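You operate a simulated robot arm through the tools that you are given. There is no shell and no other tool.

You run a simulated two-armed robot. Do the job below in one go: nothing can be reset, and whatever is moved stays where it is left.

Task
The tape has snapped: stop the sealer and thread it again.
Fine: press stop, stick the tape to the yellow peg, lead it round both white rollers, lay the peg in its rest; leave settings, spare rolls and belts alone after that.

It is judged by the outcome, as a careful person would: the job done as asked, and still so three seconds after it is handed in. It fails if anything else is knocked over, pushed out of place, dropped, spilled or broken.

Robot
Two 7-joint arms with fingered hands on one trunk that stands fixed in place. Base frame: the origin is at the foot of the trunk, x ahead of it, y to its left, z up. Lengths are in m, angles in rad, forces in N, time in s.
The left shoulder is at [0.03, 0.136, 1.205], the right one opposite. With the tool pointing down near the work surface each hand reaches from about 0.18 to 0.74 m from the base axis, measured 20 degrees to its own side. Payload 5 kg a hand.
The tool frame of a hand sits at the grasp point between the pads (the TCP): z along the fingers, y along the line on which they close. The tips reach 0.042 m beyond it. The gripper opens to 0.208 m. The gripper's body begins 0.119 m behind the TCP. The gripper is a hand of 4 fingers: y runs from the thumb to the fingers, the wrist lies at [0, 0, -0.332] in the tool frame, and closing takes about 1.5 s.
Orientation is that of the tool frame in the base frame, as [roll, pitch, yaw] about the fixed x, y, z axes, in that order (R = Rz(yaw) Ry(pitch) Rx(roll)). With the fingers straight down and closing along the base's y, the tool's x points along the base's -x, its y along +y and its z along -z.

Tools
- The arms move only by the tool jog_arm. It takes "left_targets", "right_targets" or both (then of equal length, played together; a hand with none holds still); each is a list that holds one entry, the list of rows, each a list of 7 numbers: the shift along the base's x, y, z in units of 400 mm (1.0 is 400 mm), then the turn, a rotation vector about the base's x, y, z in units of 180 degrees (1.0 is 180 degrees), then the opening, from 0 (shut) to 1 (fully open). In form: [[[x, y, z, rx, ry, rz, jaw], ...]]. A call has 1 to 20 rows; each row is the pose to reach, as a shift and turn from the pose commanded when the call began. A call with a number of a shift or a turn outside -1 to 1 is refused whole. Each row takes 0.2 s and may step no farther than 0.05 m and 0.15 rad from the row before; otherwise, or with a gripper value out of range, the whole call is refused. A pose out of reach is approached as far as the arm can. The call stops where the force on the tool passes 40 N (or 10 N more than at its start, if that is more) or the arm is blocked; 0.2 s more then pass. Each finger travels about 0.072 m/s and halts on what it meets, pressing with about 23 N; the grip force reading is that of the motor and also rises with nothing between the fingers. The clock runs only during rows and for 0.2 s after the last one: add rows that repeat a pose to give the fingers time. The reply holds the time, the measured pose of the TCP, the force on the tool along the base axes, the opening and the grip force, in the units named above and with some noise, with the torque about the TCP (base axes, N m) and any sound that the robot's microphone picked up, and new pictures: "show" is both (left out), scene, wrist or none (wrist: the cameras of the hands that moved).
- Cameras (640 x 400 px; columns grow to the right, rows downward): "scene" is now at [0.0321, 0.0537, 1.9374]; the picture's right is [0.65, -0.76, 0.00], its down [-0.53, -0.46, -0.71] and it looks along [0.54, 0.46, -0.71] (base axes); focal length 343 px, centre (320, 200). "left" rides on the left gripper at [-0.101, 0, -0.145] in its tool frame; the picture's right is [0.00, -1.00, 0.00], its down [0.82, 0.00, -0.57] and it looks along [0.57, 0.00, 0.82] (tool axes); focal length 261 px, centre (320, 200). "right" rides on the right gripper at [0.101, 0, -0.145] in its tool frame; the picture's right is [0.00, 1.00, 0.00], its down [-0.82, 0.00, -0.57] and it looks along [-0.57, 0.00, 0.82] (tool axes); focal length 261 px, centre (320, 200). There is no depth. A picture from a camera that has moved, and an enlarged one, comes with that camera's place and axes in the base frame and with its lens.
- slide_trunk(by): slides the trunk up (or, below 0, down) by that many m; the arms and the scene camera ride with it, the base frame stays. It gives what a move gives, with no picture.
- preshape(shape, hand): the hand has 4 fingers and takes this shape, open, in about a second: jaw (thumb against the fingers, like two jaws); tri (thumb and two fingers); tip (a fingertip pinch); poke (one finger out to press); point (the index stretched); flat (the hand flat); cup (the hand cupped); fist (a fist). The gripper value then closes the fingers along that shape, each until it touches; the sizes above hold for jaw. It gives what a move gives, with no picture.
- head_to(pan, tilt): turns the head with the scene camera to pan (to the left, within 2.496 rad either way) and tilt (down, from -0.506 to 1.204), counted from straight ahead of the robot. It gives what a move gives, and a new picture of the scene camera.
- close_up(camera, box): a new picture of the part [left, top, right, bottom] of that camera's present view, enlarged. The clock stands still meanwhile.
- close_job(): hands the job in; it is judged then, once.

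Nothing tells you positions but the pictures and the camera data. Unless the task says otherwise, let go and move clear before handing in.

The tools are called after "Call:" as name(argument=value, ...) on one line, values as JSON. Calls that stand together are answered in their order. jog_arm: Moves the arms, as the interface text tells. Its arguments: {"type":"object","properties":{"left_targets":{"type":"array","items":{"type":"array","items":{"type":"array","items":{"type":"number"}}}},"right_targets":{"type":"array","items":{"type":"array","items":{"type":"array","items":{"type":"number"}}}},"show":{"type":"string","enum":["both","scene","wrist","none"]}},"required":[]} The other tools are called the same way: slide_trunk (by) slides the trunk up or down; preshape (shape, hand) gives the hand a shape; head_to (pan, tilt) turns the head that bears the scene camera; close_up (camera, box) takes an enlarged picture of a part of a camera's view; close_job () hands the job in.

At the start:

```text
t: 0.0
left_tcp_pos: [0.4599, 0.6432, 1.4047]
left_tcp_rot: [3.139, 0.0, 3.141]
left_wrist_force: [0.7, -0.5, -0.6]
left_moment: [-0.02, -0.03, 0.0]
left_opening: 0.2079
left_grip_force: 0.0
left_shape: jaw
right_tcp_pos: [0.6488, 0.0648, 1.4353]
right_tcp_rot: [-3.142, 0.0, -3.141]
right_wrist_force: [-0.4, -0.7, 0.2]
right_moment: [0.04, -0.01, 0.01]
right_opening: 0.2079
right_grip_force: 0.0
right_shape: jaw
trunk travel left (down, up): [-0.225, 0.265]
head pan, tilt: [0.712, 0.785]
```

scene: 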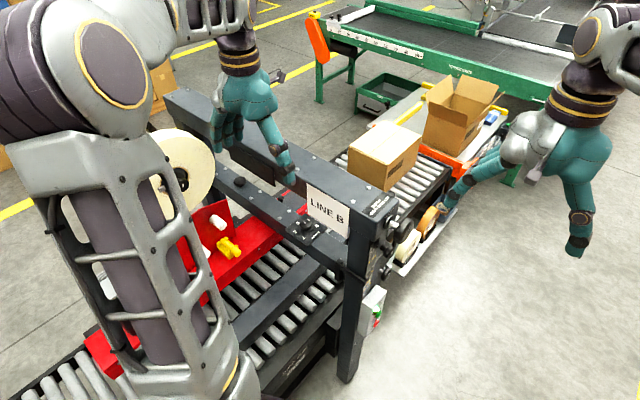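
right: 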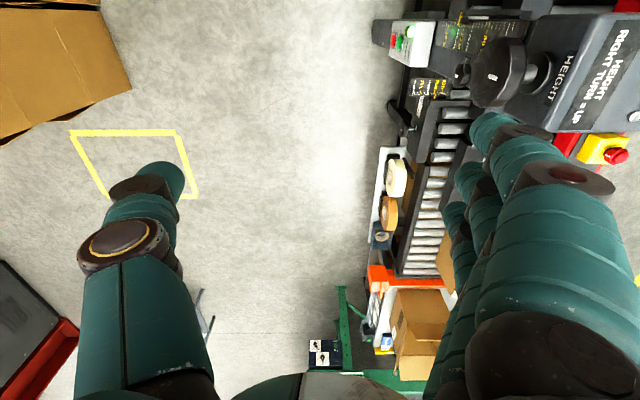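
left: 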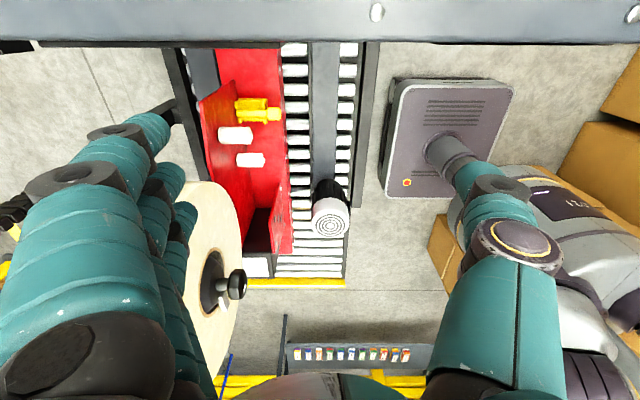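

I see a carton sealer with a red tape head, a yellow peg, two white rollers and a big tape roll near the left hand; control buttons sit on a box near the right camera. I'll look closer before moving anything.

Call:
close_up(camera="scene", box=[140, 120, 300, 300])

Call:
close_up(camera="scene", box=[280, 180, 420, 360])

Call:
close_up(camera="left", box=[150, 40, 390, 300])

Call:
close_up(camera="right", box=[360, 0, 640, 180])

```text
2.22 times, centred on (220, 210) of scene
camera zoom: at [0.0321, 0.0537, 1.9374], right [0.65, -0.76, 0.0], down [-0.53, -0.46, -0.71], along [0.54, 0.46, -0.71], focal length 762 px, centre (542, 178)
```

zoom: 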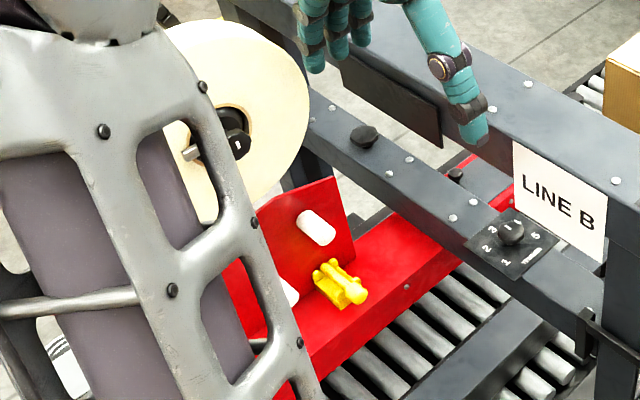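

```text
2.22 times, centred on (350, 270) of scene
camera zoom: at [0.0321, 0.0537, 1.9374], right [0.65, -0.76, 0.0], down [-0.53, -0.46, -0.71], along [0.54, 0.46, -0.71], focal length 762 px, centre (253, 44)
```

zoom: 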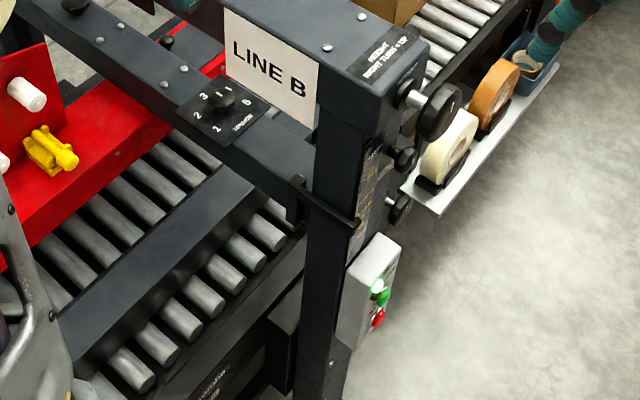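

```text
1.54 times, centred on (270, 170) of left
camera zoom: at [0.5606, 0.6444, 1.5499], right [0.0, -1.0, 0.0], down [-0.82, 0.0, 0.57], along [-0.57, 0.0, -0.82], focal length 401 px, centre (397, 246)
```

zoom: 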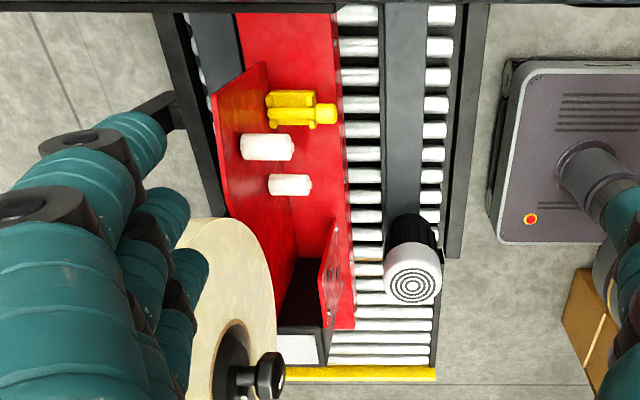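

```text
2.22 times, centred on (500, 90) of right
camera zoom: at [0.5463, 0.0655, 1.5795], right [0.0, 1.0, 0.0], down [0.82, 0.0, 0.57], along [0.57, 0.0, -0.82], focal length 579 px, centre (-80, 444)
```

zoom: 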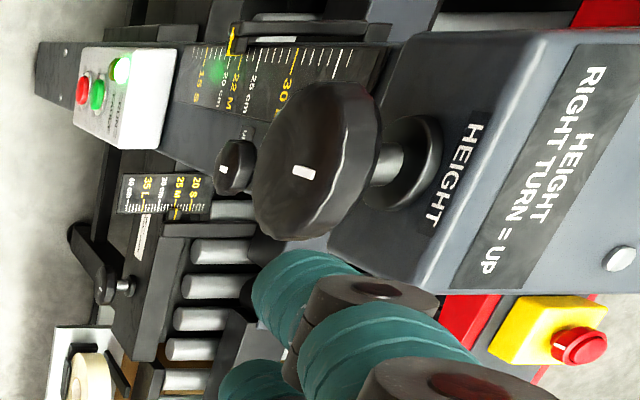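

The control box with lit lamp, green and red buttons is on the post facing -y, and a yellow mushroom e-stop sits near the beam. I'll zoom further to read labels and find the loose tape end.

Call:
close_up(camera="right", box=[370, 10, 450, 70])

Call:
close_up(camera="right", box=[560, 120, 640, 170])

Call:
close_up(camera="left", box=[170, 170, 300, 300])

Call:
close_up(camera="left", box=[190, 60, 300, 180])

Call:
close_up(camera="scene", box=[190, 190, 270, 270])

Call:
close_up(camera="scene", box=[350, 280, 400, 340])

```text
6.67 times, centred on (410, 40) of right
camera zoom: at [0.5463, 0.0655, 1.5795], right [0.0, 1.0, 0.0], down [0.82, 0.0, 0.57], along [0.57, 0.0, -0.82], focal length 1738 px, centre (-280, 1267)
```

zoom: 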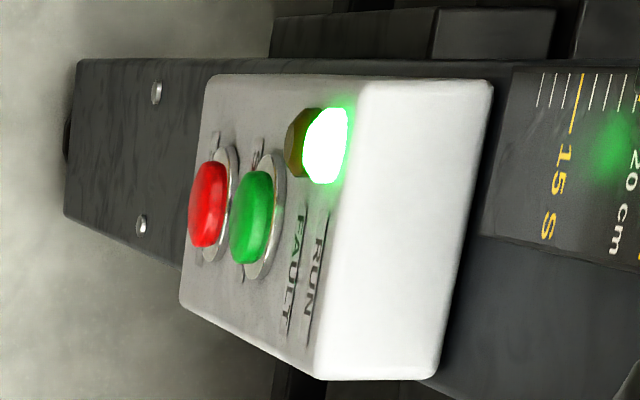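

```text
8.00 times, centred on (600, 145) of right
camera zoom: at [0.5463, 0.0655, 1.5795], right [0.0, 1.0, 0.0], down [0.82, 0.0, 0.57], along [0.57, 0.0, -0.82], focal length 2085 px, centre (-1920, 640)
```

zoom: 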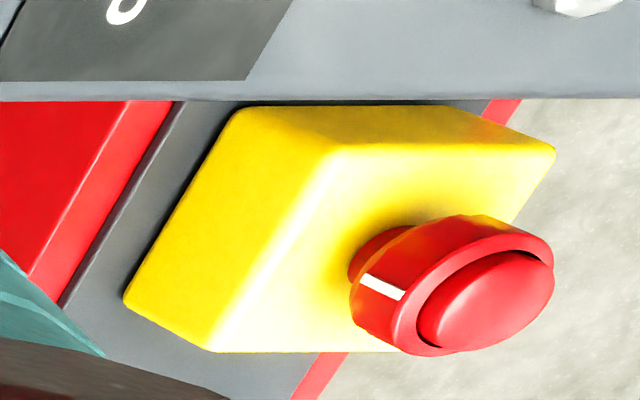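

```text
3.08 times, centred on (235, 235) of left
camera zoom: at [0.5606, 0.6444, 1.5499], right [0.0, -1.0, 0.0], down [-0.82, 0.0, 0.57], along [-0.57, 0.0, -0.82], focal length 802 px, centre (582, 92)
```

zoom: 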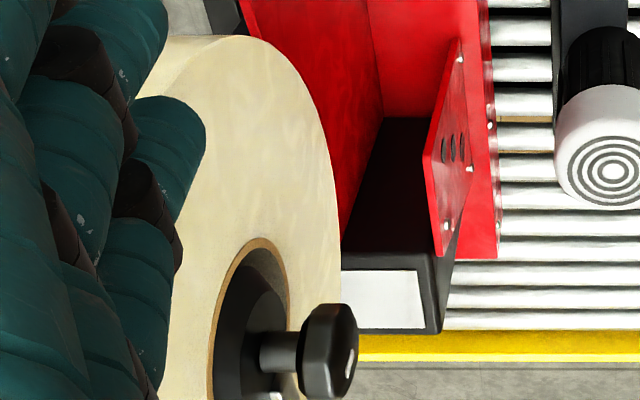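

```text
3.33 times, centred on (245, 120) of left
camera zoom: at [0.5606, 0.6444, 1.5499], right [0.0, -1.0, 0.0], down [-0.82, 0.0, 0.57], along [-0.57, 0.0, -0.82], focal length 869 px, centre (570, 467)
```

zoom: 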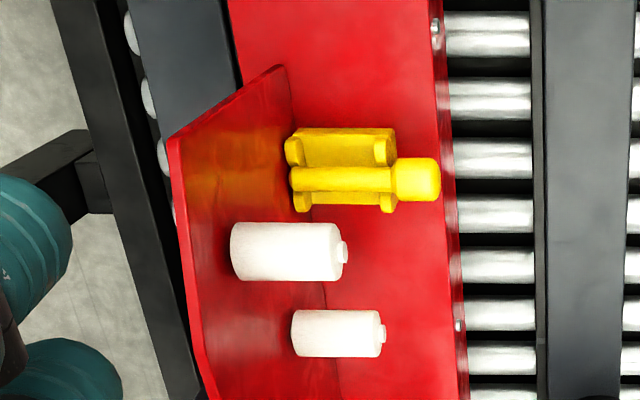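

```text
5.00 times, centred on (230, 230) of scene
camera zoom: at [0.0321, 0.0537, 1.9374], right [0.65, -0.76, 0.0], down [-0.53, -0.46, -0.71], along [0.54, 0.46, -0.71], focal length 1714 px, centre (770, 50)
```

zoom: 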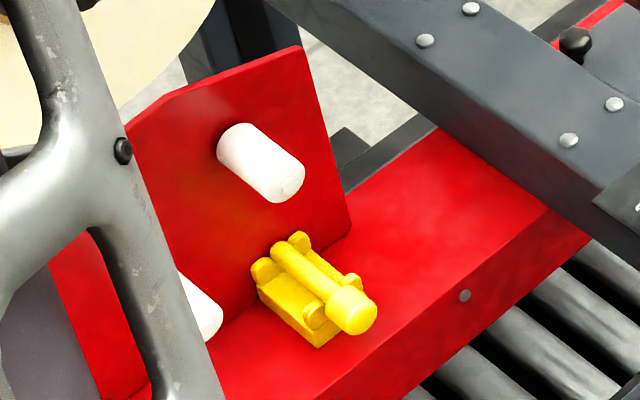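

```text
6.67 times, centred on (375, 310) of scene
camera zoom: at [0.0321, 0.0537, 1.9374], right [0.65, -0.76, 0.0], down [-0.53, -0.46, -0.71], along [0.54, 0.46, -0.71], focal length 2285 px, centre (-47, -533)
```

zoom: 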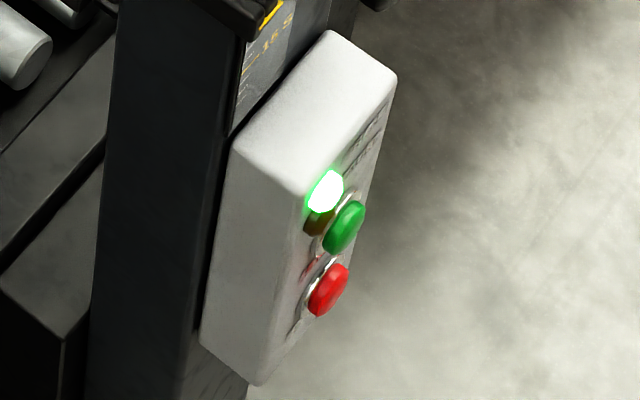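

The panel reads RUN (lit) / FAULT with a green and a red button; the red stop button is about [0.594, 0.26, 0.755] on the post's -y face, and the yellow peg's knob is about [0.39, 0.74, 0.97]. First I make a poke finger with the right hand and turn it toward +y to face the panel.

Call:
preshape(hand="right", shape="poke")

Call:
head_to(pan=0.9, tilt=0.75)

```text
t: 0.9
left_tcp_pos: [0.4605, 0.6426, 1.4052]
left_tcp_rot: [3.141, 0.002, 3.141]
left_wrist_force: [-0.4, -0.1, 0.5]
left_moment: [0.01, -0.02, -0.05]
left_opening: 0.208
left_grip_force: 0.0
left_shape: jaw
right_tcp_pos: [0.649, 0.0648, 1.4362]
right_tcp_rot: [3.141, 0.0, -3.141]
right_wrist_force: [-0.4, -0.1, -1.3]
right_moment: [0.03, 0.01, 0.01]
right_opening: 0.0
right_grip_force: 0.0
right_shape: poke
trunk travel left (down, up): [-0.225, 0.265]
head pan, tilt: [0.712, 0.785]
```

```text
t: 1.6
left_tcp_pos: [0.4593, 0.6438, 1.4043]
left_tcp_rot: [-3.142, 0.001, 3.141]
left_wrist_force: [-0.6, -0.2, 0.6]
left_moment: [0.02, 0.02, 0.01]
left_opening: 0.2078
left_grip_force: 0.1
left_shape: jaw
right_tcp_pos: [0.6486, 0.0644, 1.4355]
right_tcp_rot: [-3.141, 0.0, 3.141]
right_wrist_force: [-0.3, 0.2, -1.1]
right_moment: [0.0, 0.03, -0.02]
right_opening: 0.0
right_grip_force: 0.1
right_shape: poke
trunk travel left (down, up): [-0.225, 0.265]
head pan, tilt: [0.901, 0.75]
camera scene: at [0.0221, 0.0653, 1.9402], right [0.78, -0.62, 0.0], down [-0.42, -0.53, -0.73], along [0.45, 0.57, -0.68], focal length 343 px, centre (320, 200)
```

scene: 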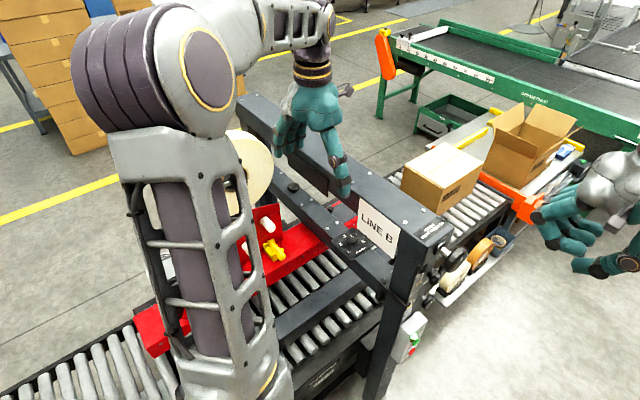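

Scene view confirms the layout. Now I rotate the right hand toward +y and bring it down in front of the panel with clearance.

Call:
jog_arm(right_targets=[[[-0.0125, -0.0148, 0, 0.0454, 0, 0, 0], [-0.025, -0.0296, 0, 0.0908, 0, 0, 0], [-0.0375, -0.0444, 0, 0.1362, 0, 0, 0], [-0.05, -0.0592, 0, 0.1816, 0, 0, 0], [-0.0625, -0.074, 0, 0.227, 0, 0, 0], [-0.075, -0.0888, 0, 0.2724, 0, 0, 0], [-0.0875, -0.1036, 0, 0.3178, 0, 0, 0], [-0.1, -0.1184, 0, 0.3632, 0, 0, 0], [-0.1125, -0.1332, 0, 0.4086, 0, 0, 0], [-0.125, -0.148, 0, 0.454, 0, 0, 0], [-0.1375, -0.163, 0, 0.5, 0, 0, 0], [-0.1375, -0.163, -0.12, 0.5, 0, 0, 0], [-0.1375, -0.163, -0.24, 0.5, 0, 0, 0], [-0.1375, -0.163, -0.36, 0.5, 0, 0, 0], [-0.1375, -0.163, -0.48, 0.5, 0, 0, 0], [-0.1375, -0.163, -0.6, 0.5, 0, 0, 0], [-0.1375, -0.163, -0.72, 0.5, 0, 0, 0], [-0.1375, -0.163, -0.84, 0.5, 0, 0, 0]]], show="both")

```text
t: 5.4
left_tcp_pos: [0.462, 0.6425, 1.4056]
left_tcp_rot: [-3.141, 0.0, -3.141]
left_wrist_force: [0.6, -0.5, 0.2]
left_moment: [0.08, 0.07, 0.0]
left_opening: 0.2076
left_grip_force: 0.1
left_shape: jaw
right_tcp_pos: [0.5953, -0.0033, 1.1014]
right_tcp_rot: [1.571, 0.001, 3.14]
right_wrist_force: [0.1, -0.3, 0.4]
right_moment: [-0.09, -0.03, 0.06]
right_opening: 0.0
right_grip_force: 0.0
right_shape: poke
trunk travel left (down, up): [-0.225, 0.265]
head pan, tilt: [0.901, 0.75]
camera scene: at [0.0228, 0.0641, 1.9402], right [0.78, -0.62, 0.0], down [-0.42, -0.53, -0.73], along [0.45, 0.57, -0.68], focal length 343 px, centre (320, 200)
camera right: at [0.4935, -0.1481, 1.101], right [0.0, 0.0, 1.0], down [0.82, -0.57, 0.0], along [0.57, 0.82, 0.0], focal length 261 px, centre (320, 200)
```

scene: 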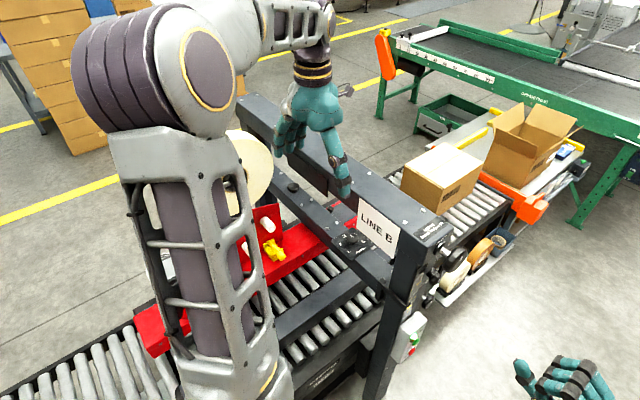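
right: 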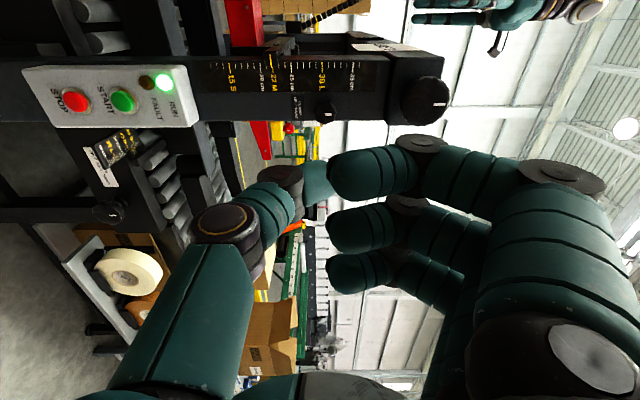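

The panel's red button is labelled STOP. I'll check the exact shape of the poke finger before going on.

Call:
close_up(camera="right", box=[180, 110, 480, 310])

Call:
close_up(camera="scene", box=[480, 300, 640, 400])

Call:
close_up(camera="right", box=[10, 50, 210, 150])

```text
2.00 times, centred on (330, 210) of right
camera zoom: at [0.4935, -0.1481, 1.101], right [0.0, 0.0, 1.0], down [0.82, -0.57, 0.0], along [0.57, 0.82, 0.0], focal length 521 px, centre (300, 180)
```

zoom: 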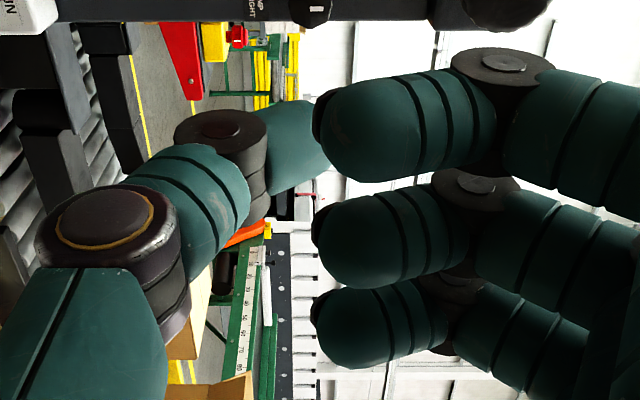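

```text
4.00 times, centred on (560, 350) of scene
camera zoom: at [0.0228, 0.0641, 1.9402], right [0.78, -0.62, 0.0], down [-0.42, -0.53, -0.73], along [0.45, 0.57, -0.68], focal length 1371 px, centre (-640, -400)
```

zoom: 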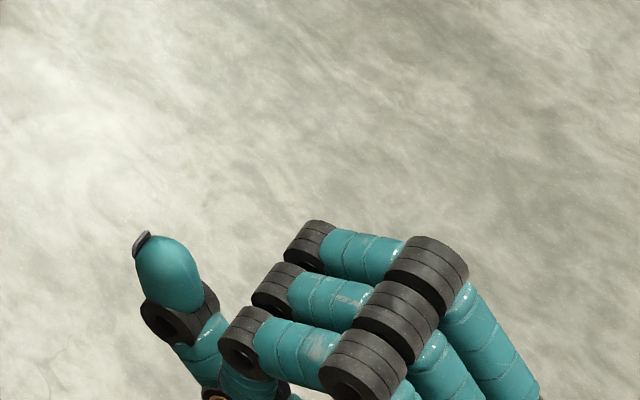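

```text
3.20 times, centred on (110, 100) of right
camera zoom: at [0.4935, -0.1481, 1.101], right [0.0, 0.0, 1.0], down [0.82, -0.57, 0.0], along [0.57, 0.82, 0.0], focal length 834 px, centre (992, 520)
```

zoom: 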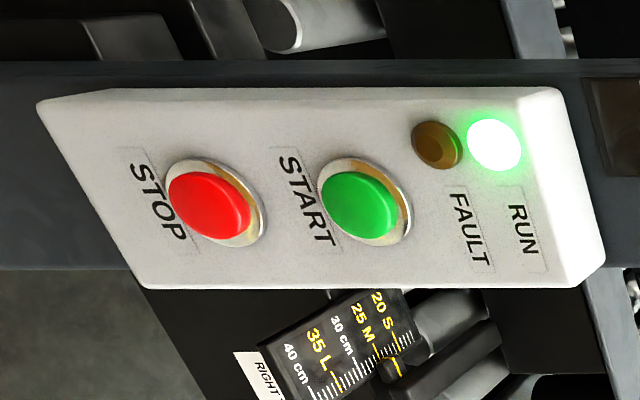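

STOP is legible and the thumb is the poking digit (tip about 0.039 m beyond the TCP). I lower the hand to the button's height and come to about 0.1 m in front of it to check alignment.

Call:
jog_arm(right_targets=[[[0, 0, -0.1145, 0, 0, 0, 0], [0, 0, -0.229, 0, 0, 0, 0], [0, 0, -0.3435, 0, 0, 0, 0], [0, 0, -0.458, 0, 0, 0, 0], [0, 0, -0.5725, 0, 0, 0, 0], [0, 0, -0.687, 0, 0, 0, 0], [0, 0, -0.8015, 0, 0, 0, 0], [0, 0, -0.916, 0, 0, 0, 0], [0, 0.1, -0.916, 0, 0, 0, 0], [0, 0.2, -0.916, 0, 0, 0, 0], [0, 0.3, -0.916, 0, 0, 0, 0]]], show="both")

```text
t: 7.8
left_tcp_pos: [0.4608, 0.6443, 1.4044]
left_tcp_rot: [3.141, 0.0, -3.141]
left_wrist_force: [-0.9, 0.8, -0.2]
left_moment: [-0.12, -0.01, 0.06]
left_opening: 0.2076
left_grip_force: 0.0
left_shape: jaw
right_tcp_pos: [0.5926, 0.1201, 0.7337]
right_tcp_rot: [1.573, 0.001, 3.141]
right_wrist_force: [1.1, -1.1, -0.2]
right_moment: [0.01, -0.01, 0.11]
right_opening: 0.0002
right_grip_force: 0.1
right_shape: poke
trunk travel left (down, up): [-0.225, 0.265]
head pan, tilt: [0.901, 0.75]
camera scene: at [0.022, 0.0667, 1.9401], right [0.78, -0.62, 0.0], down [-0.42, -0.54, -0.73], along [0.45, 0.57, -0.68], focal length 343 px, centre (320, 200)
camera right: at [0.4906, -0.0253, 0.7337], right [0.0, 0.0, 1.0], down [0.82, -0.57, 0.0], along [0.57, 0.82, 0.0], focal length 261 px, centre (320, 200)
```

scene: 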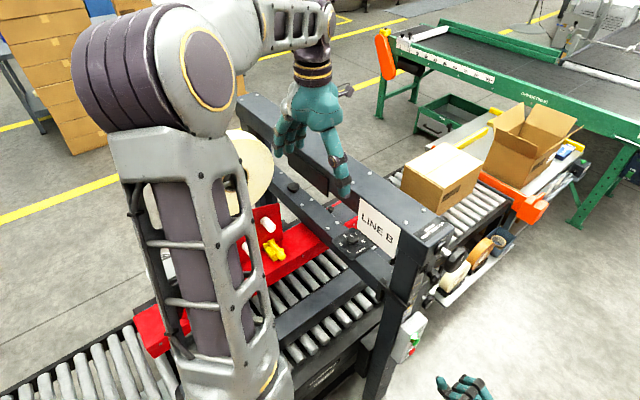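
right: 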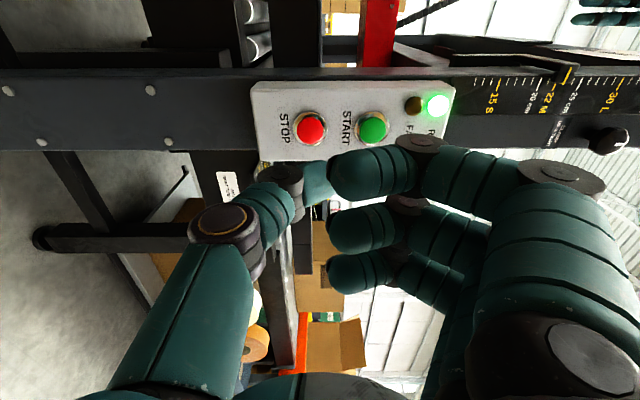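

STOP reads as about [0.588, 0.25, 0.723]; the thumb tip is about 0.018 too high. I correct and come nearer.

Call:
jog_arm(right_targets=[[[-0.0175, 0.0, -0.045, 0, 0, 0, 0], [-0.0175, 0.08, -0.045, 0, 0, 0, 0], [-0.0175, 0.14, -0.045, 0, 0, 0, 0]]], show="both")

Call:
close_up(camera="scene", box=[380, 290, 480, 400])

Call:
close_up(camera="right", box=[230, 70, 430, 220])

```text
t: 8.6
left_tcp_pos: [0.4601, 0.6444, 1.4049]
left_tcp_rot: [3.141, 0.001, -3.141]
left_wrist_force: [-0.4, 0.2, -0.2]
left_moment: [-0.05, 0.0, 0.01]
left_opening: 0.2078
left_grip_force: 0.1
left_shape: jaw
right_tcp_pos: [0.5869, 0.1755, 0.7159]
right_tcp_rot: [1.571, 0.0, 3.14]
right_wrist_force: [-0.3, -1.1, 0.5]
right_moment: [0.01, 0.0, 0.05]
right_opening: 0.0002
right_grip_force: 0.0
right_shape: poke
trunk travel left (down, up): [-0.225, 0.265]
head pan, tilt: [0.901, 0.75]
camera scene: at [0.0222, 0.0658, 1.9402], right [0.78, -0.62, 0.0], down [-0.42, -0.53, -0.73], along [0.45, 0.57, -0.68], focal length 343 px, centre (320, 200)
camera right: at [0.4835, 0.031, 0.7158], right [0.0, 0.0, 1.0], down [0.82, -0.57, 0.0], along [0.57, 0.82, 0.0], focal length 261 px, centre (320, 200)
```

scene: 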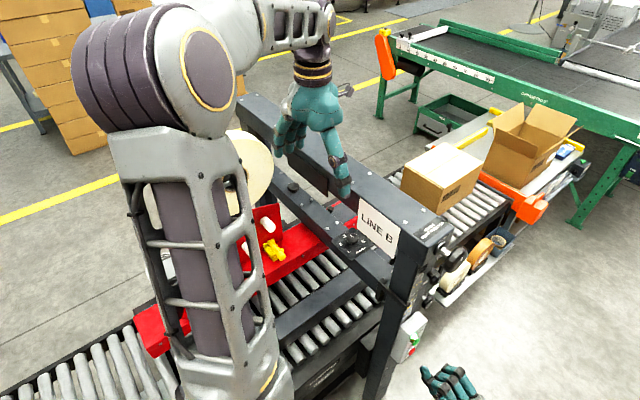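
right: 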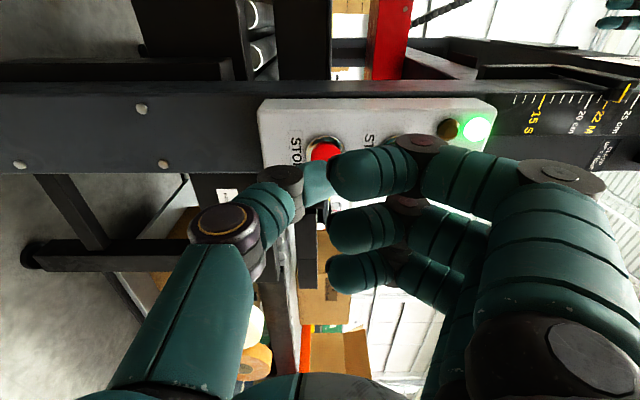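

```text
3.64 times, centred on (430, 345) of scene
camera zoom: at [0.0222, 0.0658, 1.9402], right [0.78, -0.62, 0.0], down [-0.42, -0.53, -0.73], along [0.45, 0.57, -0.68], focal length 1246 px, centre (-80, -327)
```

zoom: 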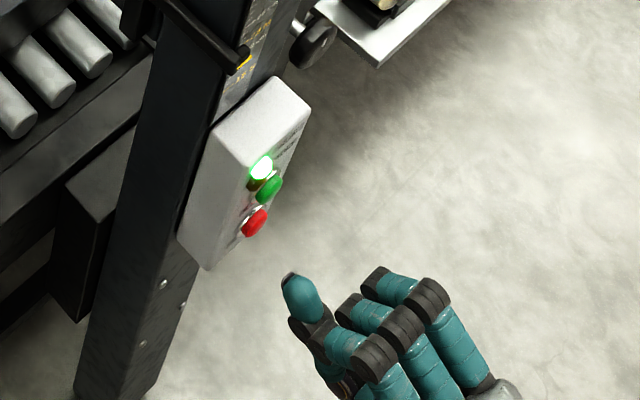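

```text
2.67 times, centred on (330, 145) of right
camera zoom: at [0.4835, 0.031, 0.7158], right [0.0, 0.0, 1.0], down [0.82, -0.57, 0.0], along [0.57, 0.82, 0.0], focal length 695 px, centre (293, 347)
```

zoom: 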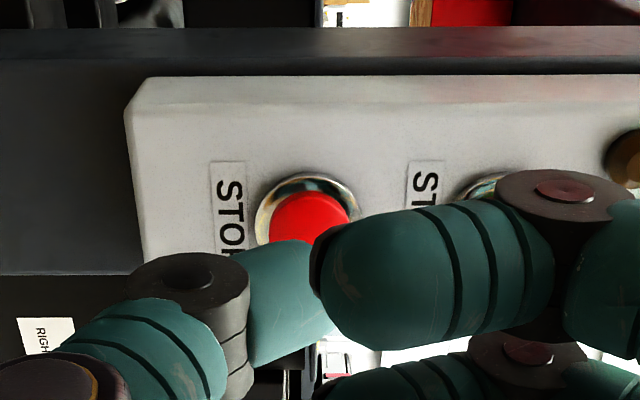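

The thumb tip sits about 0.05 m short of STOP and about 8 mm to its -x side. I shift slightly and press in small steps, watching force and sound.

Call:
jog_arm(right_targets=[[[0.02, 0.0, 0.015, 0, 0, 0, 0], [0.02, 0.05, 0.015, 0, 0, 0, 0], [0.02, 0.09, 0.015, 0, 0, 0, 0]]], show="both")

Call:
close_up(camera="scene", box=[380, 290, 480, 400])

Call:
close_up(camera="right", box=[230, 70, 430, 220])

```text
t: 9.4
left_tcp_pos: [0.4611, 0.6436, 1.4056]
left_tcp_rot: [-3.141, 0.0, -3.141]
left_wrist_force: [0.4, 0.7, -0.2]
left_moment: [0.0, 0.01, -0.02]
left_opening: 0.208
left_grip_force: 0.1
left_shape: jaw
right_tcp_pos: [0.5949, 0.2114, 0.7214]
right_tcp_rot: [1.571, -0.001, -3.141]
right_wrist_force: [0.2, -0.8, 0.0]
right_moment: [-0.01, -0.01, 0.05]
right_opening: 0.0
right_grip_force: 0.0
right_shape: poke
trunk travel left (down, up): [-0.225, 0.265]
head pan, tilt: [0.901, 0.75]
camera scene: at [0.0222, 0.0655, 1.9402], right [0.78, -0.62, 0.0], down [-0.42, -0.53, -0.73], along [0.45, 0.57, -0.68], focal length 343 px, centre (320, 200)
camera right: at [0.4924, 0.0663, 0.7213], right [0.01, 0.0, 1.0], down [0.82, -0.57, 0.0], along [0.57, 0.82, 0.0], focal length 261 px, centre (320, 200)
```

scene: 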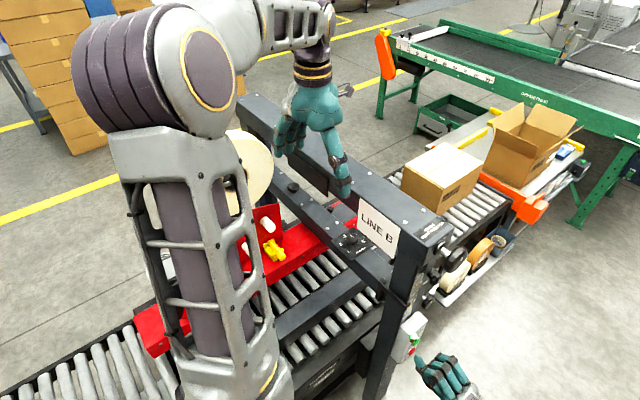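
right: 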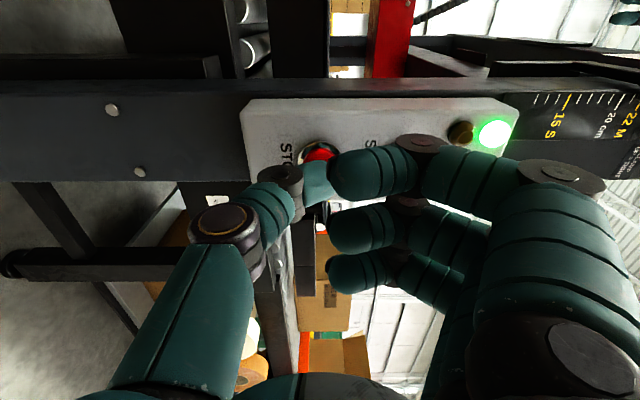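

```text
3.64 times, centred on (430, 345) of scene
camera zoom: at [0.0222, 0.0655, 1.9402], right [0.78, -0.62, 0.0], down [-0.42, -0.53, -0.73], along [0.45, 0.57, -0.68], focal length 1246 px, centre (-80, -327)
```

zoom: 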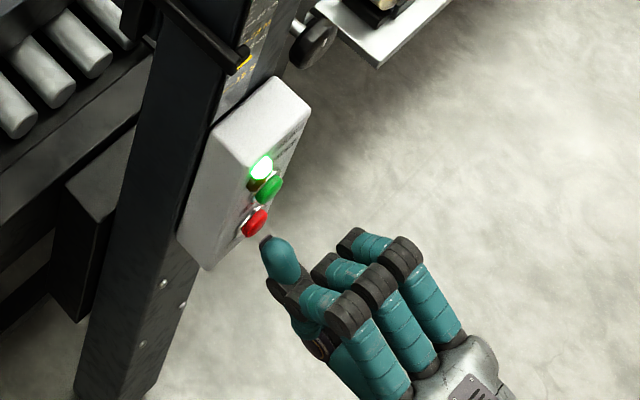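

```text
2.67 times, centred on (330, 145) of right
camera zoom: at [0.4924, 0.0663, 0.7213], right [0.01, 0.0, 1.0], down [0.82, -0.57, 0.0], along [0.57, 0.82, 0.0], focal length 695 px, centre (293, 347)
```

zoom: 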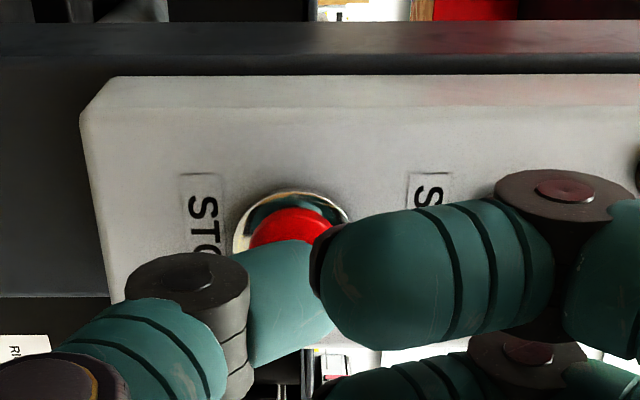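

The tip is now just in front of STOP and aligned. I press forward gently.

Call:
jog_arm(right_targets=[[[0, 0.0125, 0.005, 0, 0, 0, 0], [0, 0.025, 0.005, 0, 0, 0, 0], [0, 0.0375, 0.005, 0, 0, 0, 0], [0, 0.045, 0.005, 0, 0, 0, 0]]], show="wrist")

Call:
close_up(camera="scene", box=[380, 290, 480, 400])

```text
t: 10.4
left_tcp_pos: [0.4616, 0.6422, 1.405]
left_tcp_rot: [-3.141, 0.001, 3.142]
left_wrist_force: [-0.2, 0.8, -1.1]
left_moment: [0.03, -0.01, 0.02]
left_opening: 0.2078
left_grip_force: 0.0
left_shape: jaw
right_tcp_pos: [0.5943, 0.2283, 0.7227]
right_tcp_rot: [1.57, 0.001, 3.141]
right_wrist_force: [-2.0, -7.2, -0.2]
right_moment: [0.02, 0.0, 0.01]
right_opening: 0.0
right_grip_force: 0.0
right_shape: poke
trunk travel left (down, up): [-0.225, 0.265]
head pan, tilt: [0.901, 0.75]
heard: click
camera right: at [0.4922, 0.0837, 0.7223], right [0.0, 0.0, 1.0], down [0.82, -0.57, 0.0], along [0.57, 0.82, 0.0], focal length 261 px, centre (320, 200)
```

right: 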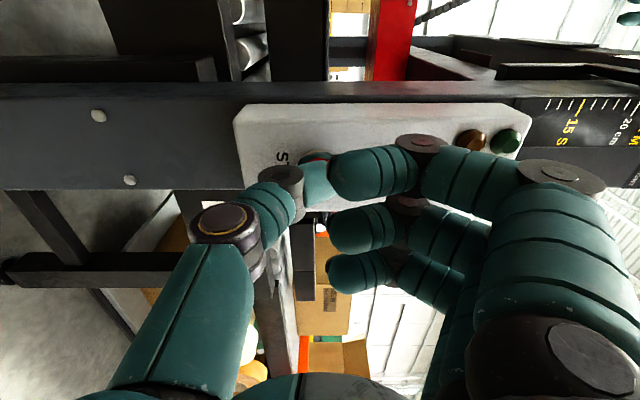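

```text
3.64 times, centred on (430, 345) of scene
camera zoom: at [0.022, 0.0644, 1.9402], right [0.78, -0.62, 0.0], down [-0.42, -0.53, -0.73], along [0.45, 0.57, -0.68], focal length 1246 px, centre (-80, -327)
```

zoom: 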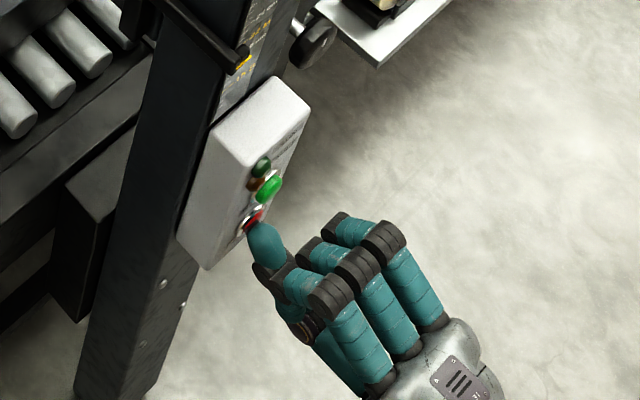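

A click was heard and the RUN lamp went dark, so the sealer is stopped. I back the right hand straight out and swing the left hand back and turned so that its camera looks along +y at the tape head.

Call:
jog_arm(right_targets=[[[0, -0.1, 0, 0, 0, 0, 0], [0, -0.2, 0, 0, 0, 0, 0], [0, -0.3, 0, 0, 0, 0, 0], [0, -0.4, 0, 0, 0, 0, 0], [0, -0.5, 0, 0, 0, 0, 0], [0, -0.6, 0, 0, 0, 0, 0], [0, -0.6, 0, 0, 0, 0, 0], [0, -0.6, 0, 0, 0, 0, 0], [0, -0.6, 0, 0, 0, 0, 0], [0, -0.6, 0, 0, 0, 0, 0], [0, -0.6, 0, 0, 0, 0, 0]]], left_targets=[[[-0.0136, -0.0432, 0.0114, 0, 0, -0.0454, 1], [-0.0272, -0.0864, 0.0228, 0, 0, -0.0908, 1], [-0.0408, -0.1296, 0.0342, 0, 0, -0.1362, 1], [-0.0544, -0.1728, 0.0456, 0, 0, -0.1816, 1], [-0.068, -0.216, 0.057, 0, 0, -0.227, 1], [-0.0816, -0.2592, 0.0684, 0, 0, -0.2724, 1], [-0.0952, -0.3024, 0.0798, 0, 0, -0.3178, 1], [-0.1088, -0.3456, 0.0912, 0, 0, -0.3632, 1], [-0.1224, -0.3888, 0.1026, 0, 0, -0.4086, 1], [-0.136, -0.432, 0.114, 0, 0, -0.454, 1], [-0.15, -0.475, 0.125, 0, 0, -0.5, 1]]], show="both")

```text
t: 12.8
left_tcp_pos: [0.3999, 0.4532, 1.4551]
left_tcp_rot: [3.141, -0.001, 1.568]
left_wrist_force: [-0.7, 0.6, 0.5]
left_moment: [0.02, -0.03, 0.0]
left_opening: 0.2078
left_grip_force: 0.0
left_shape: jaw
right_tcp_pos: [0.5944, -0.0098, 0.7219]
right_tcp_rot: [1.572, 0.001, -3.142]
right_wrist_force: [0.5, -0.6, 0.6]
right_moment: [0.0, 0.03, -0.01]
right_opening: 0.0002
right_grip_force: 0.0
right_shape: poke
trunk travel left (down, up): [-0.225, 0.265]
head pan, tilt: [0.901, 0.75]
camera scene: at [0.0216, 0.0646, 1.9403], right [0.78, -0.62, 0.0], down [-0.42, -0.53, -0.73], along [0.45, 0.57, -0.68], focal length 343 px, centre (320, 200)
camera right: at [0.4919, -0.1554, 0.7217], right [0.0, 0.0, 1.0], down [0.82, -0.57, 0.0], along [0.57, 0.82, 0.0], focal length 261 px, centre (320, 200)
camera left: at [0.3991, 0.3523, 1.6001], right [-1.0, 0.0, 0.0], down [0.0, 0.82, 0.57], along [0.0, 0.57, -0.82], focal length 261 px, centre (320, 200)
```

scene: 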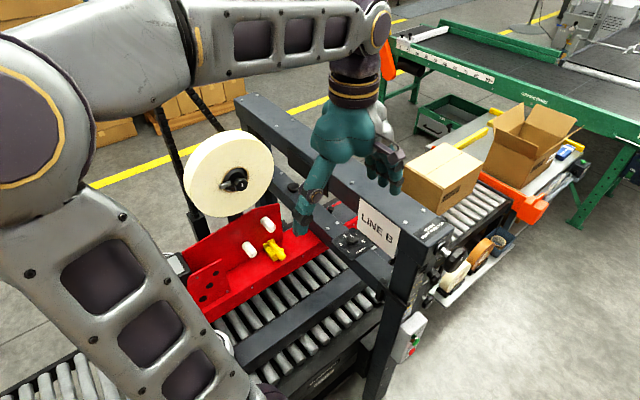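
right: 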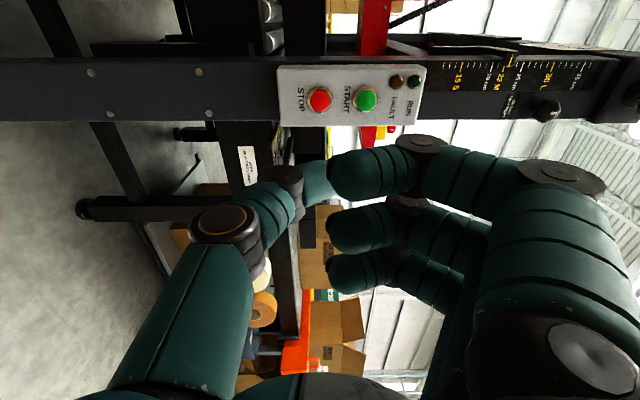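
left: 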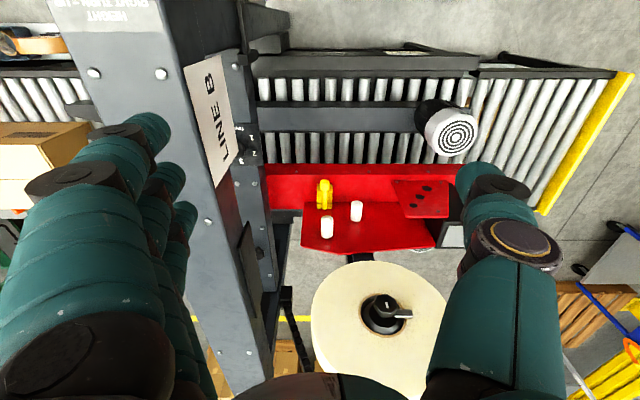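

Now both cameras see the roll, the red head, the rollers and the peg clearly. I zoom in to find the tape's free end and the geometry.

Call:
close_up(camera="scene", box=[170, 120, 330, 220])

Call:
close_up(camera="scene", box=[170, 195, 330, 325])

Call:
close_up(camera="left", box=[280, 160, 480, 270])

Call:
close_up(camera="left", box=[290, 240, 470, 400])

```text
4.00 times, centred on (250, 170) of scene
camera zoom: at [0.0216, 0.0646, 1.9403], right [0.78, -0.62, 0.0], down [-0.42, -0.53, -0.73], along [0.45, 0.57, -0.68], focal length 1371 px, centre (600, 320)
```

zoom: 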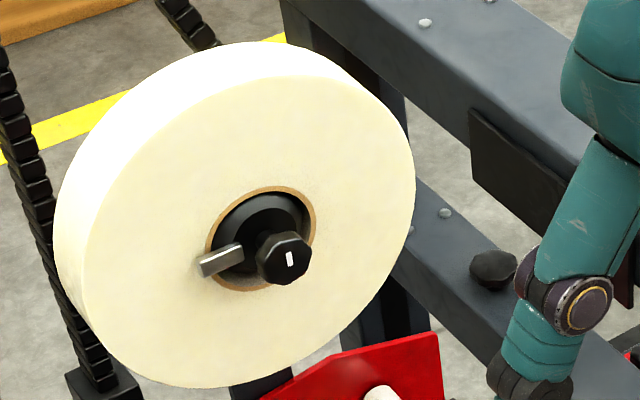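

```text
3.08 times, centred on (250, 260) of scene
camera zoom: at [0.0216, 0.0646, 1.9403], right [0.78, -0.62, 0.0], down [-0.42, -0.53, -0.73], along [0.45, 0.57, -0.68], focal length 1054 px, centre (535, 15)
```

zoom: 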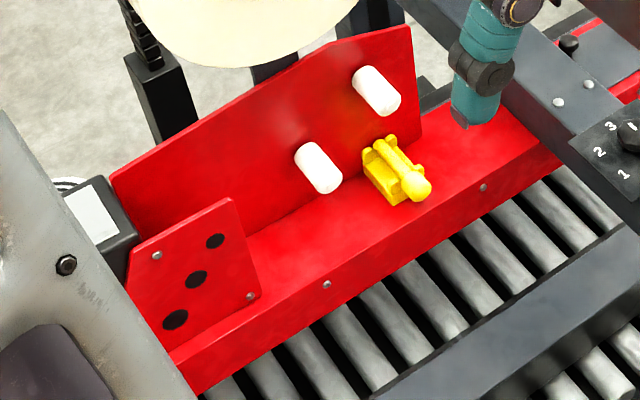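

```text
3.20 times, centred on (380, 215) of left
camera zoom: at [0.3991, 0.3523, 1.6001], right [-1.0, 0.0, 0.0], down [0.0, 0.82, 0.57], along [0.0, 0.57, -0.82], focal length 834 px, centre (128, 152)
```

zoom: 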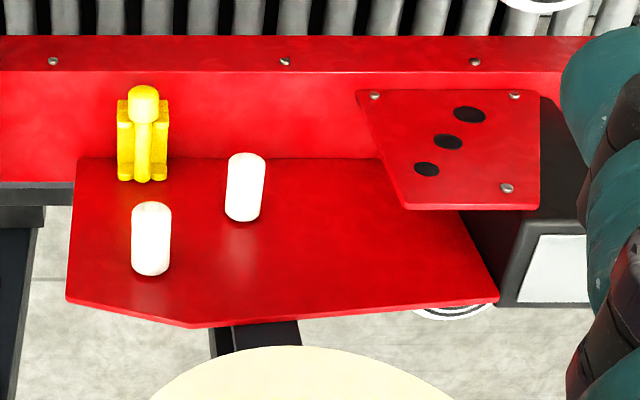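

```text
2.50 times, centred on (380, 320) of left
camera zoom: at [0.3991, 0.3523, 1.6001], right [-1.0, 0.0, 0.0], down [0.0, 0.82, 0.57], along [0.0, 0.57, -0.82], focal length 652 px, centre (170, -100)
```

zoom: 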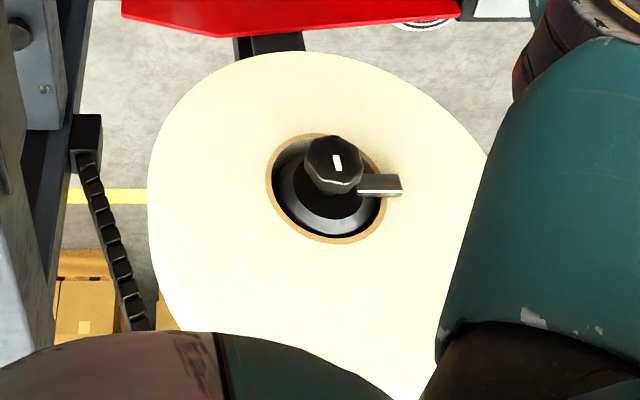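

The roll (centre about [0.289, 0.80, 1.34], radius about 0.138) shows no loose tail from here, the rollers are at about [0.381, 1.067] and [0.295, 1.0] in x-z and the peg lies at about [0.386, 0.955]. I turn the left hand to look level and upward along +y so I can see the roll from in front and below.

Call:
jog_arm(left_targets=[[[-0.0104, 0, -0.0533, 0.0417, 0, 0, 1], [-0.0208, 0, -0.1066, 0.0834, 0, 0, 1], [-0.0312, 0, -0.16, 0.125, 0, 0, 1], [-0.0416, 0, -0.2133, 0.1668, 0, 0, 1], [-0.052, 0, -0.2666, 0.2085, 0, 0, 1], [-0.0624, 0, -0.32, 0.25, 0, 0, 1], [-0.0728, 0, -0.3733, 0.2919, 0, 0, 1], [-0.0832, 0, -0.4266, 0.3336, 0, 0, 1], [-0.0936, 0, -0.48, 0.3753, 0, 0, 1], [-0.104, 0, -0.5333, 0.417, 0, 0, 1], [-0.1144, 0, -0.5866, 0.4587, 0, 0, 1], [-0.125, 0, -0.64, 0.5, 0, 0, 1]]], show="both")

```text
t: 15.4
left_tcp_pos: [0.3528, 0.452, 1.1979]
left_tcp_rot: [-0.25, -1.567, -1.322]
left_wrist_force: [1.5, 0.1, -0.2]
left_moment: [0.04, 0.01, 0.24]
left_opening: 0.2078
left_grip_force: 0.1
left_shape: jaw
left hand out of reach, approached as far as the arm can: row 9, 10
right_tcp_pos: [0.5953, -0.0107, 0.7196]
right_tcp_rot: [1.571, -0.002, -3.141]
right_wrist_force: [0.3, 0.0, -1.1]
right_moment: [0.08, -0.02, 0.05]
right_opening: 0.0
right_grip_force: 0.0
right_shape: poke
trunk travel left (down, up): [-0.225, 0.265]
head pan, tilt: [0.901, 0.75]
camera scene: at [0.0252, 0.0642, 1.9399], right [0.78, -0.62, 0.0], down [-0.42, -0.53, -0.73], along [0.45, 0.57, -0.68], focal length 343 px, centre (320, 200)
camera left: at [0.3519, 0.3071, 1.0976], right [-1.0, 0.0, 0.0], down [0.0, -0.57, 0.82], along [0.0, 0.82, 0.57], focal length 261 px, centre (320, 200)
```

scene: 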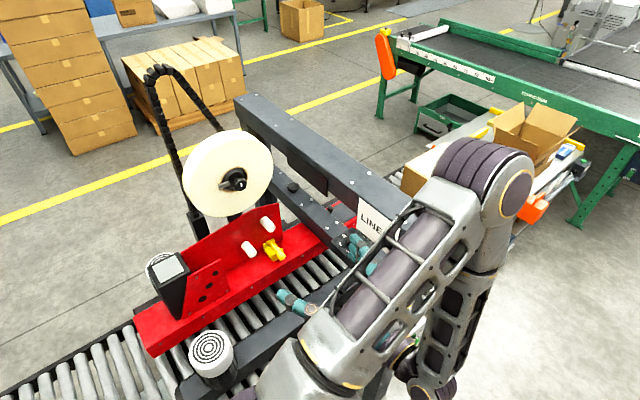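
left: 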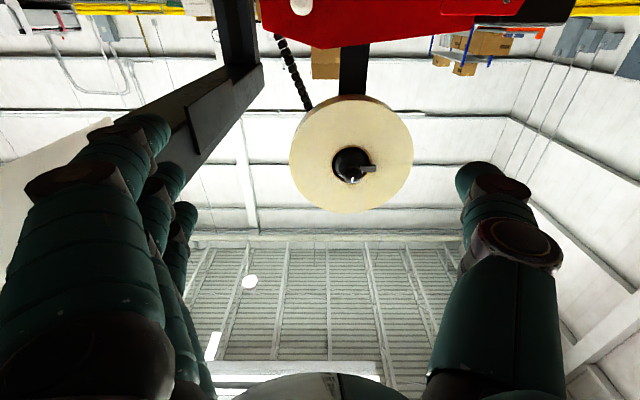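

The scene camera now has a clear view of the whole tape head. I zoom in on the roll from the front/below and from above.

Call:
close_up(camera="left", box=[260, 60, 440, 230])

Call:
close_up(camera="scene", box=[130, 120, 350, 260])

Call:
close_up(camera="scene", box=[140, 190, 300, 330])

Call:
close_up(camera="left", box=[240, 0, 540, 60])

```text
2.35 times, centred on (350, 145) of left
camera zoom: at [0.3519, 0.3071, 1.0976], right [-1.0, 0.0, 0.0], down [0.0, -0.57, 0.82], along [0.0, 0.82, 0.57], focal length 613 px, centre (249, 329)
```

zoom: 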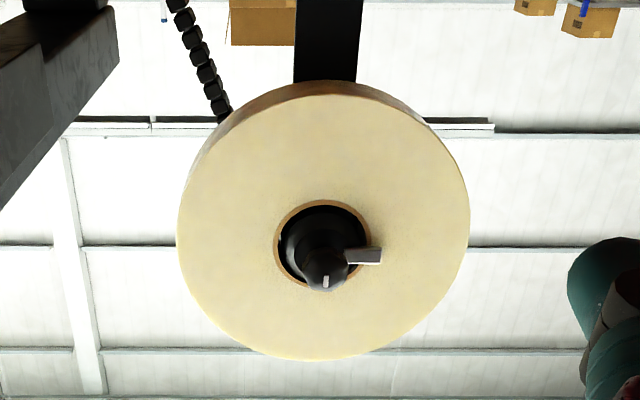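

```text
2.86 times, centred on (240, 190) of scene
camera zoom: at [0.0252, 0.0642, 1.9399], right [0.78, -0.62, 0.0], down [-0.42, -0.53, -0.73], along [0.45, 0.57, -0.68], focal length 979 px, centre (549, 229)
```

zoom: 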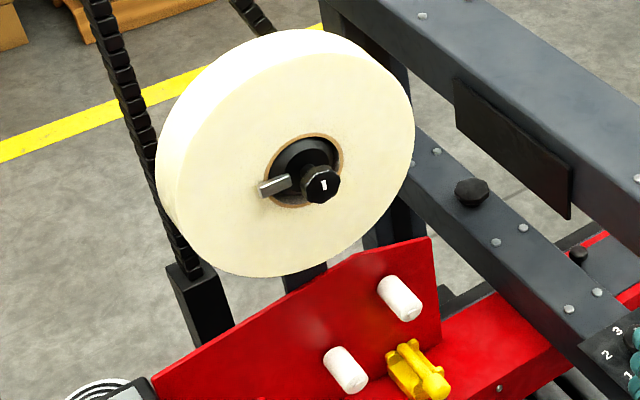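

```text
2.86 times, centred on (220, 260) of scene
camera zoom: at [0.0252, 0.0642, 1.9399], right [0.78, -0.62, 0.0], down [-0.42, -0.53, -0.73], along [0.45, 0.57, -0.68], focal length 979 px, centre (606, 29)
```

zoom: 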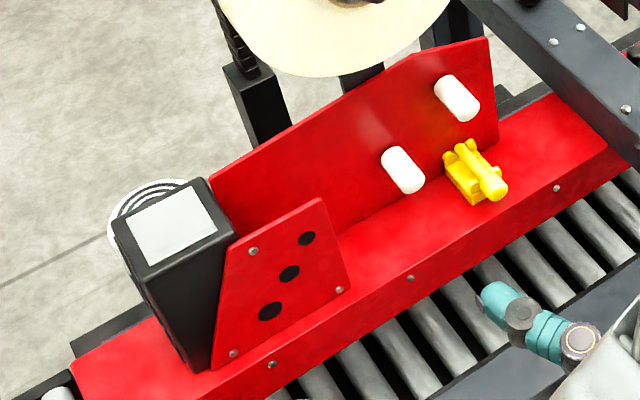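

```text
2.13 times, centred on (390, 30) of left
camera zoom: at [0.3519, 0.3071, 1.0976], right [-1.0, 0.0, 0.0], down [0.0, -0.57, 0.82], along [0.0, 0.82, 0.57], focal length 556 px, centre (171, 563)
```

zoom: 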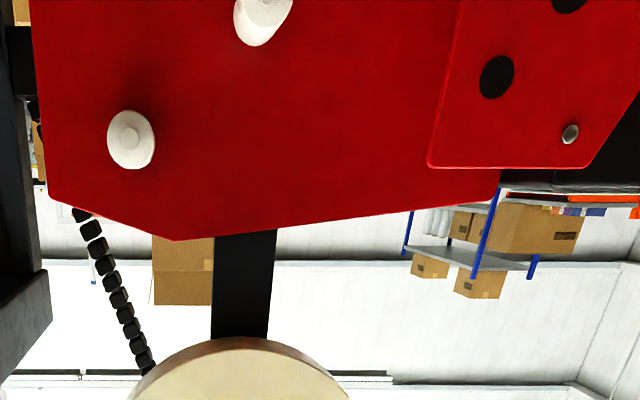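

No tail is evident yet. I zoom in strongly on the roll's underside and rim.

Call:
close_up(camera="left", box=[285, 85, 420, 145])

Call:
close_up(camera="scene", box=[175, 120, 280, 225])

Call:
close_up(camera="scene", box=[240, 230, 300, 270])

```text
4.74 times, centred on (352, 115) of left
camera zoom: at [0.3519, 0.3071, 1.0976], right [-1.0, 0.0, 0.0], down [0.0, -0.57, 0.82], along [0.0, 0.82, 0.57], focal length 1236 px, centre (166, 603)
```

zoom: 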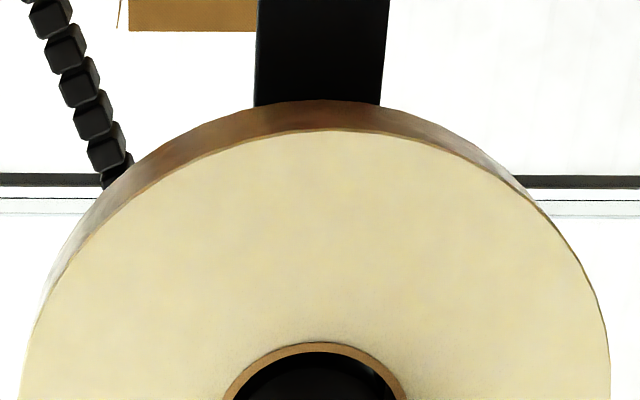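

```text
3.81 times, centred on (228, 172) of scene
camera zoom: at [0.0252, 0.0642, 1.9399], right [0.78, -0.62, 0.0], down [-0.42, -0.53, -0.73], along [0.45, 0.57, -0.68], focal length 1306 px, centre (672, 305)
```

zoom: 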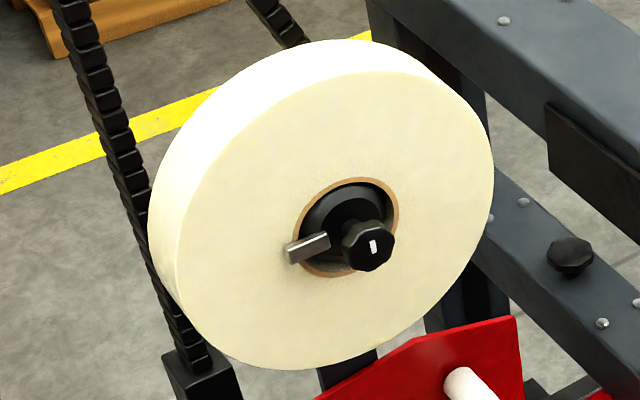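

```text
10.00 times, centred on (270, 250) of scene
camera zoom: at [0.0252, 0.0642, 1.9399], right [0.78, -0.62, 0.0], down [-0.42, -0.53, -0.73], along [0.45, 0.57, -0.68], focal length 3427 px, centre (820, -300)
```

zoom: 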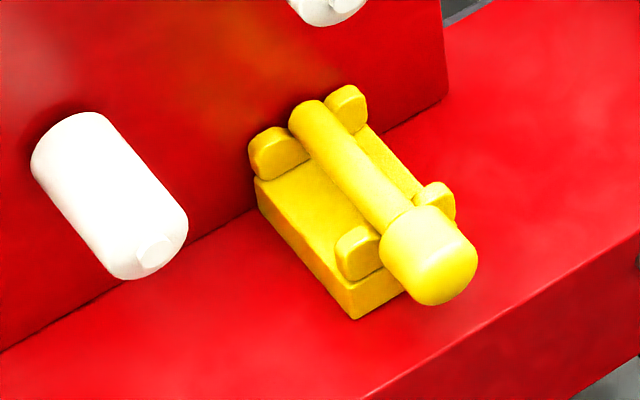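

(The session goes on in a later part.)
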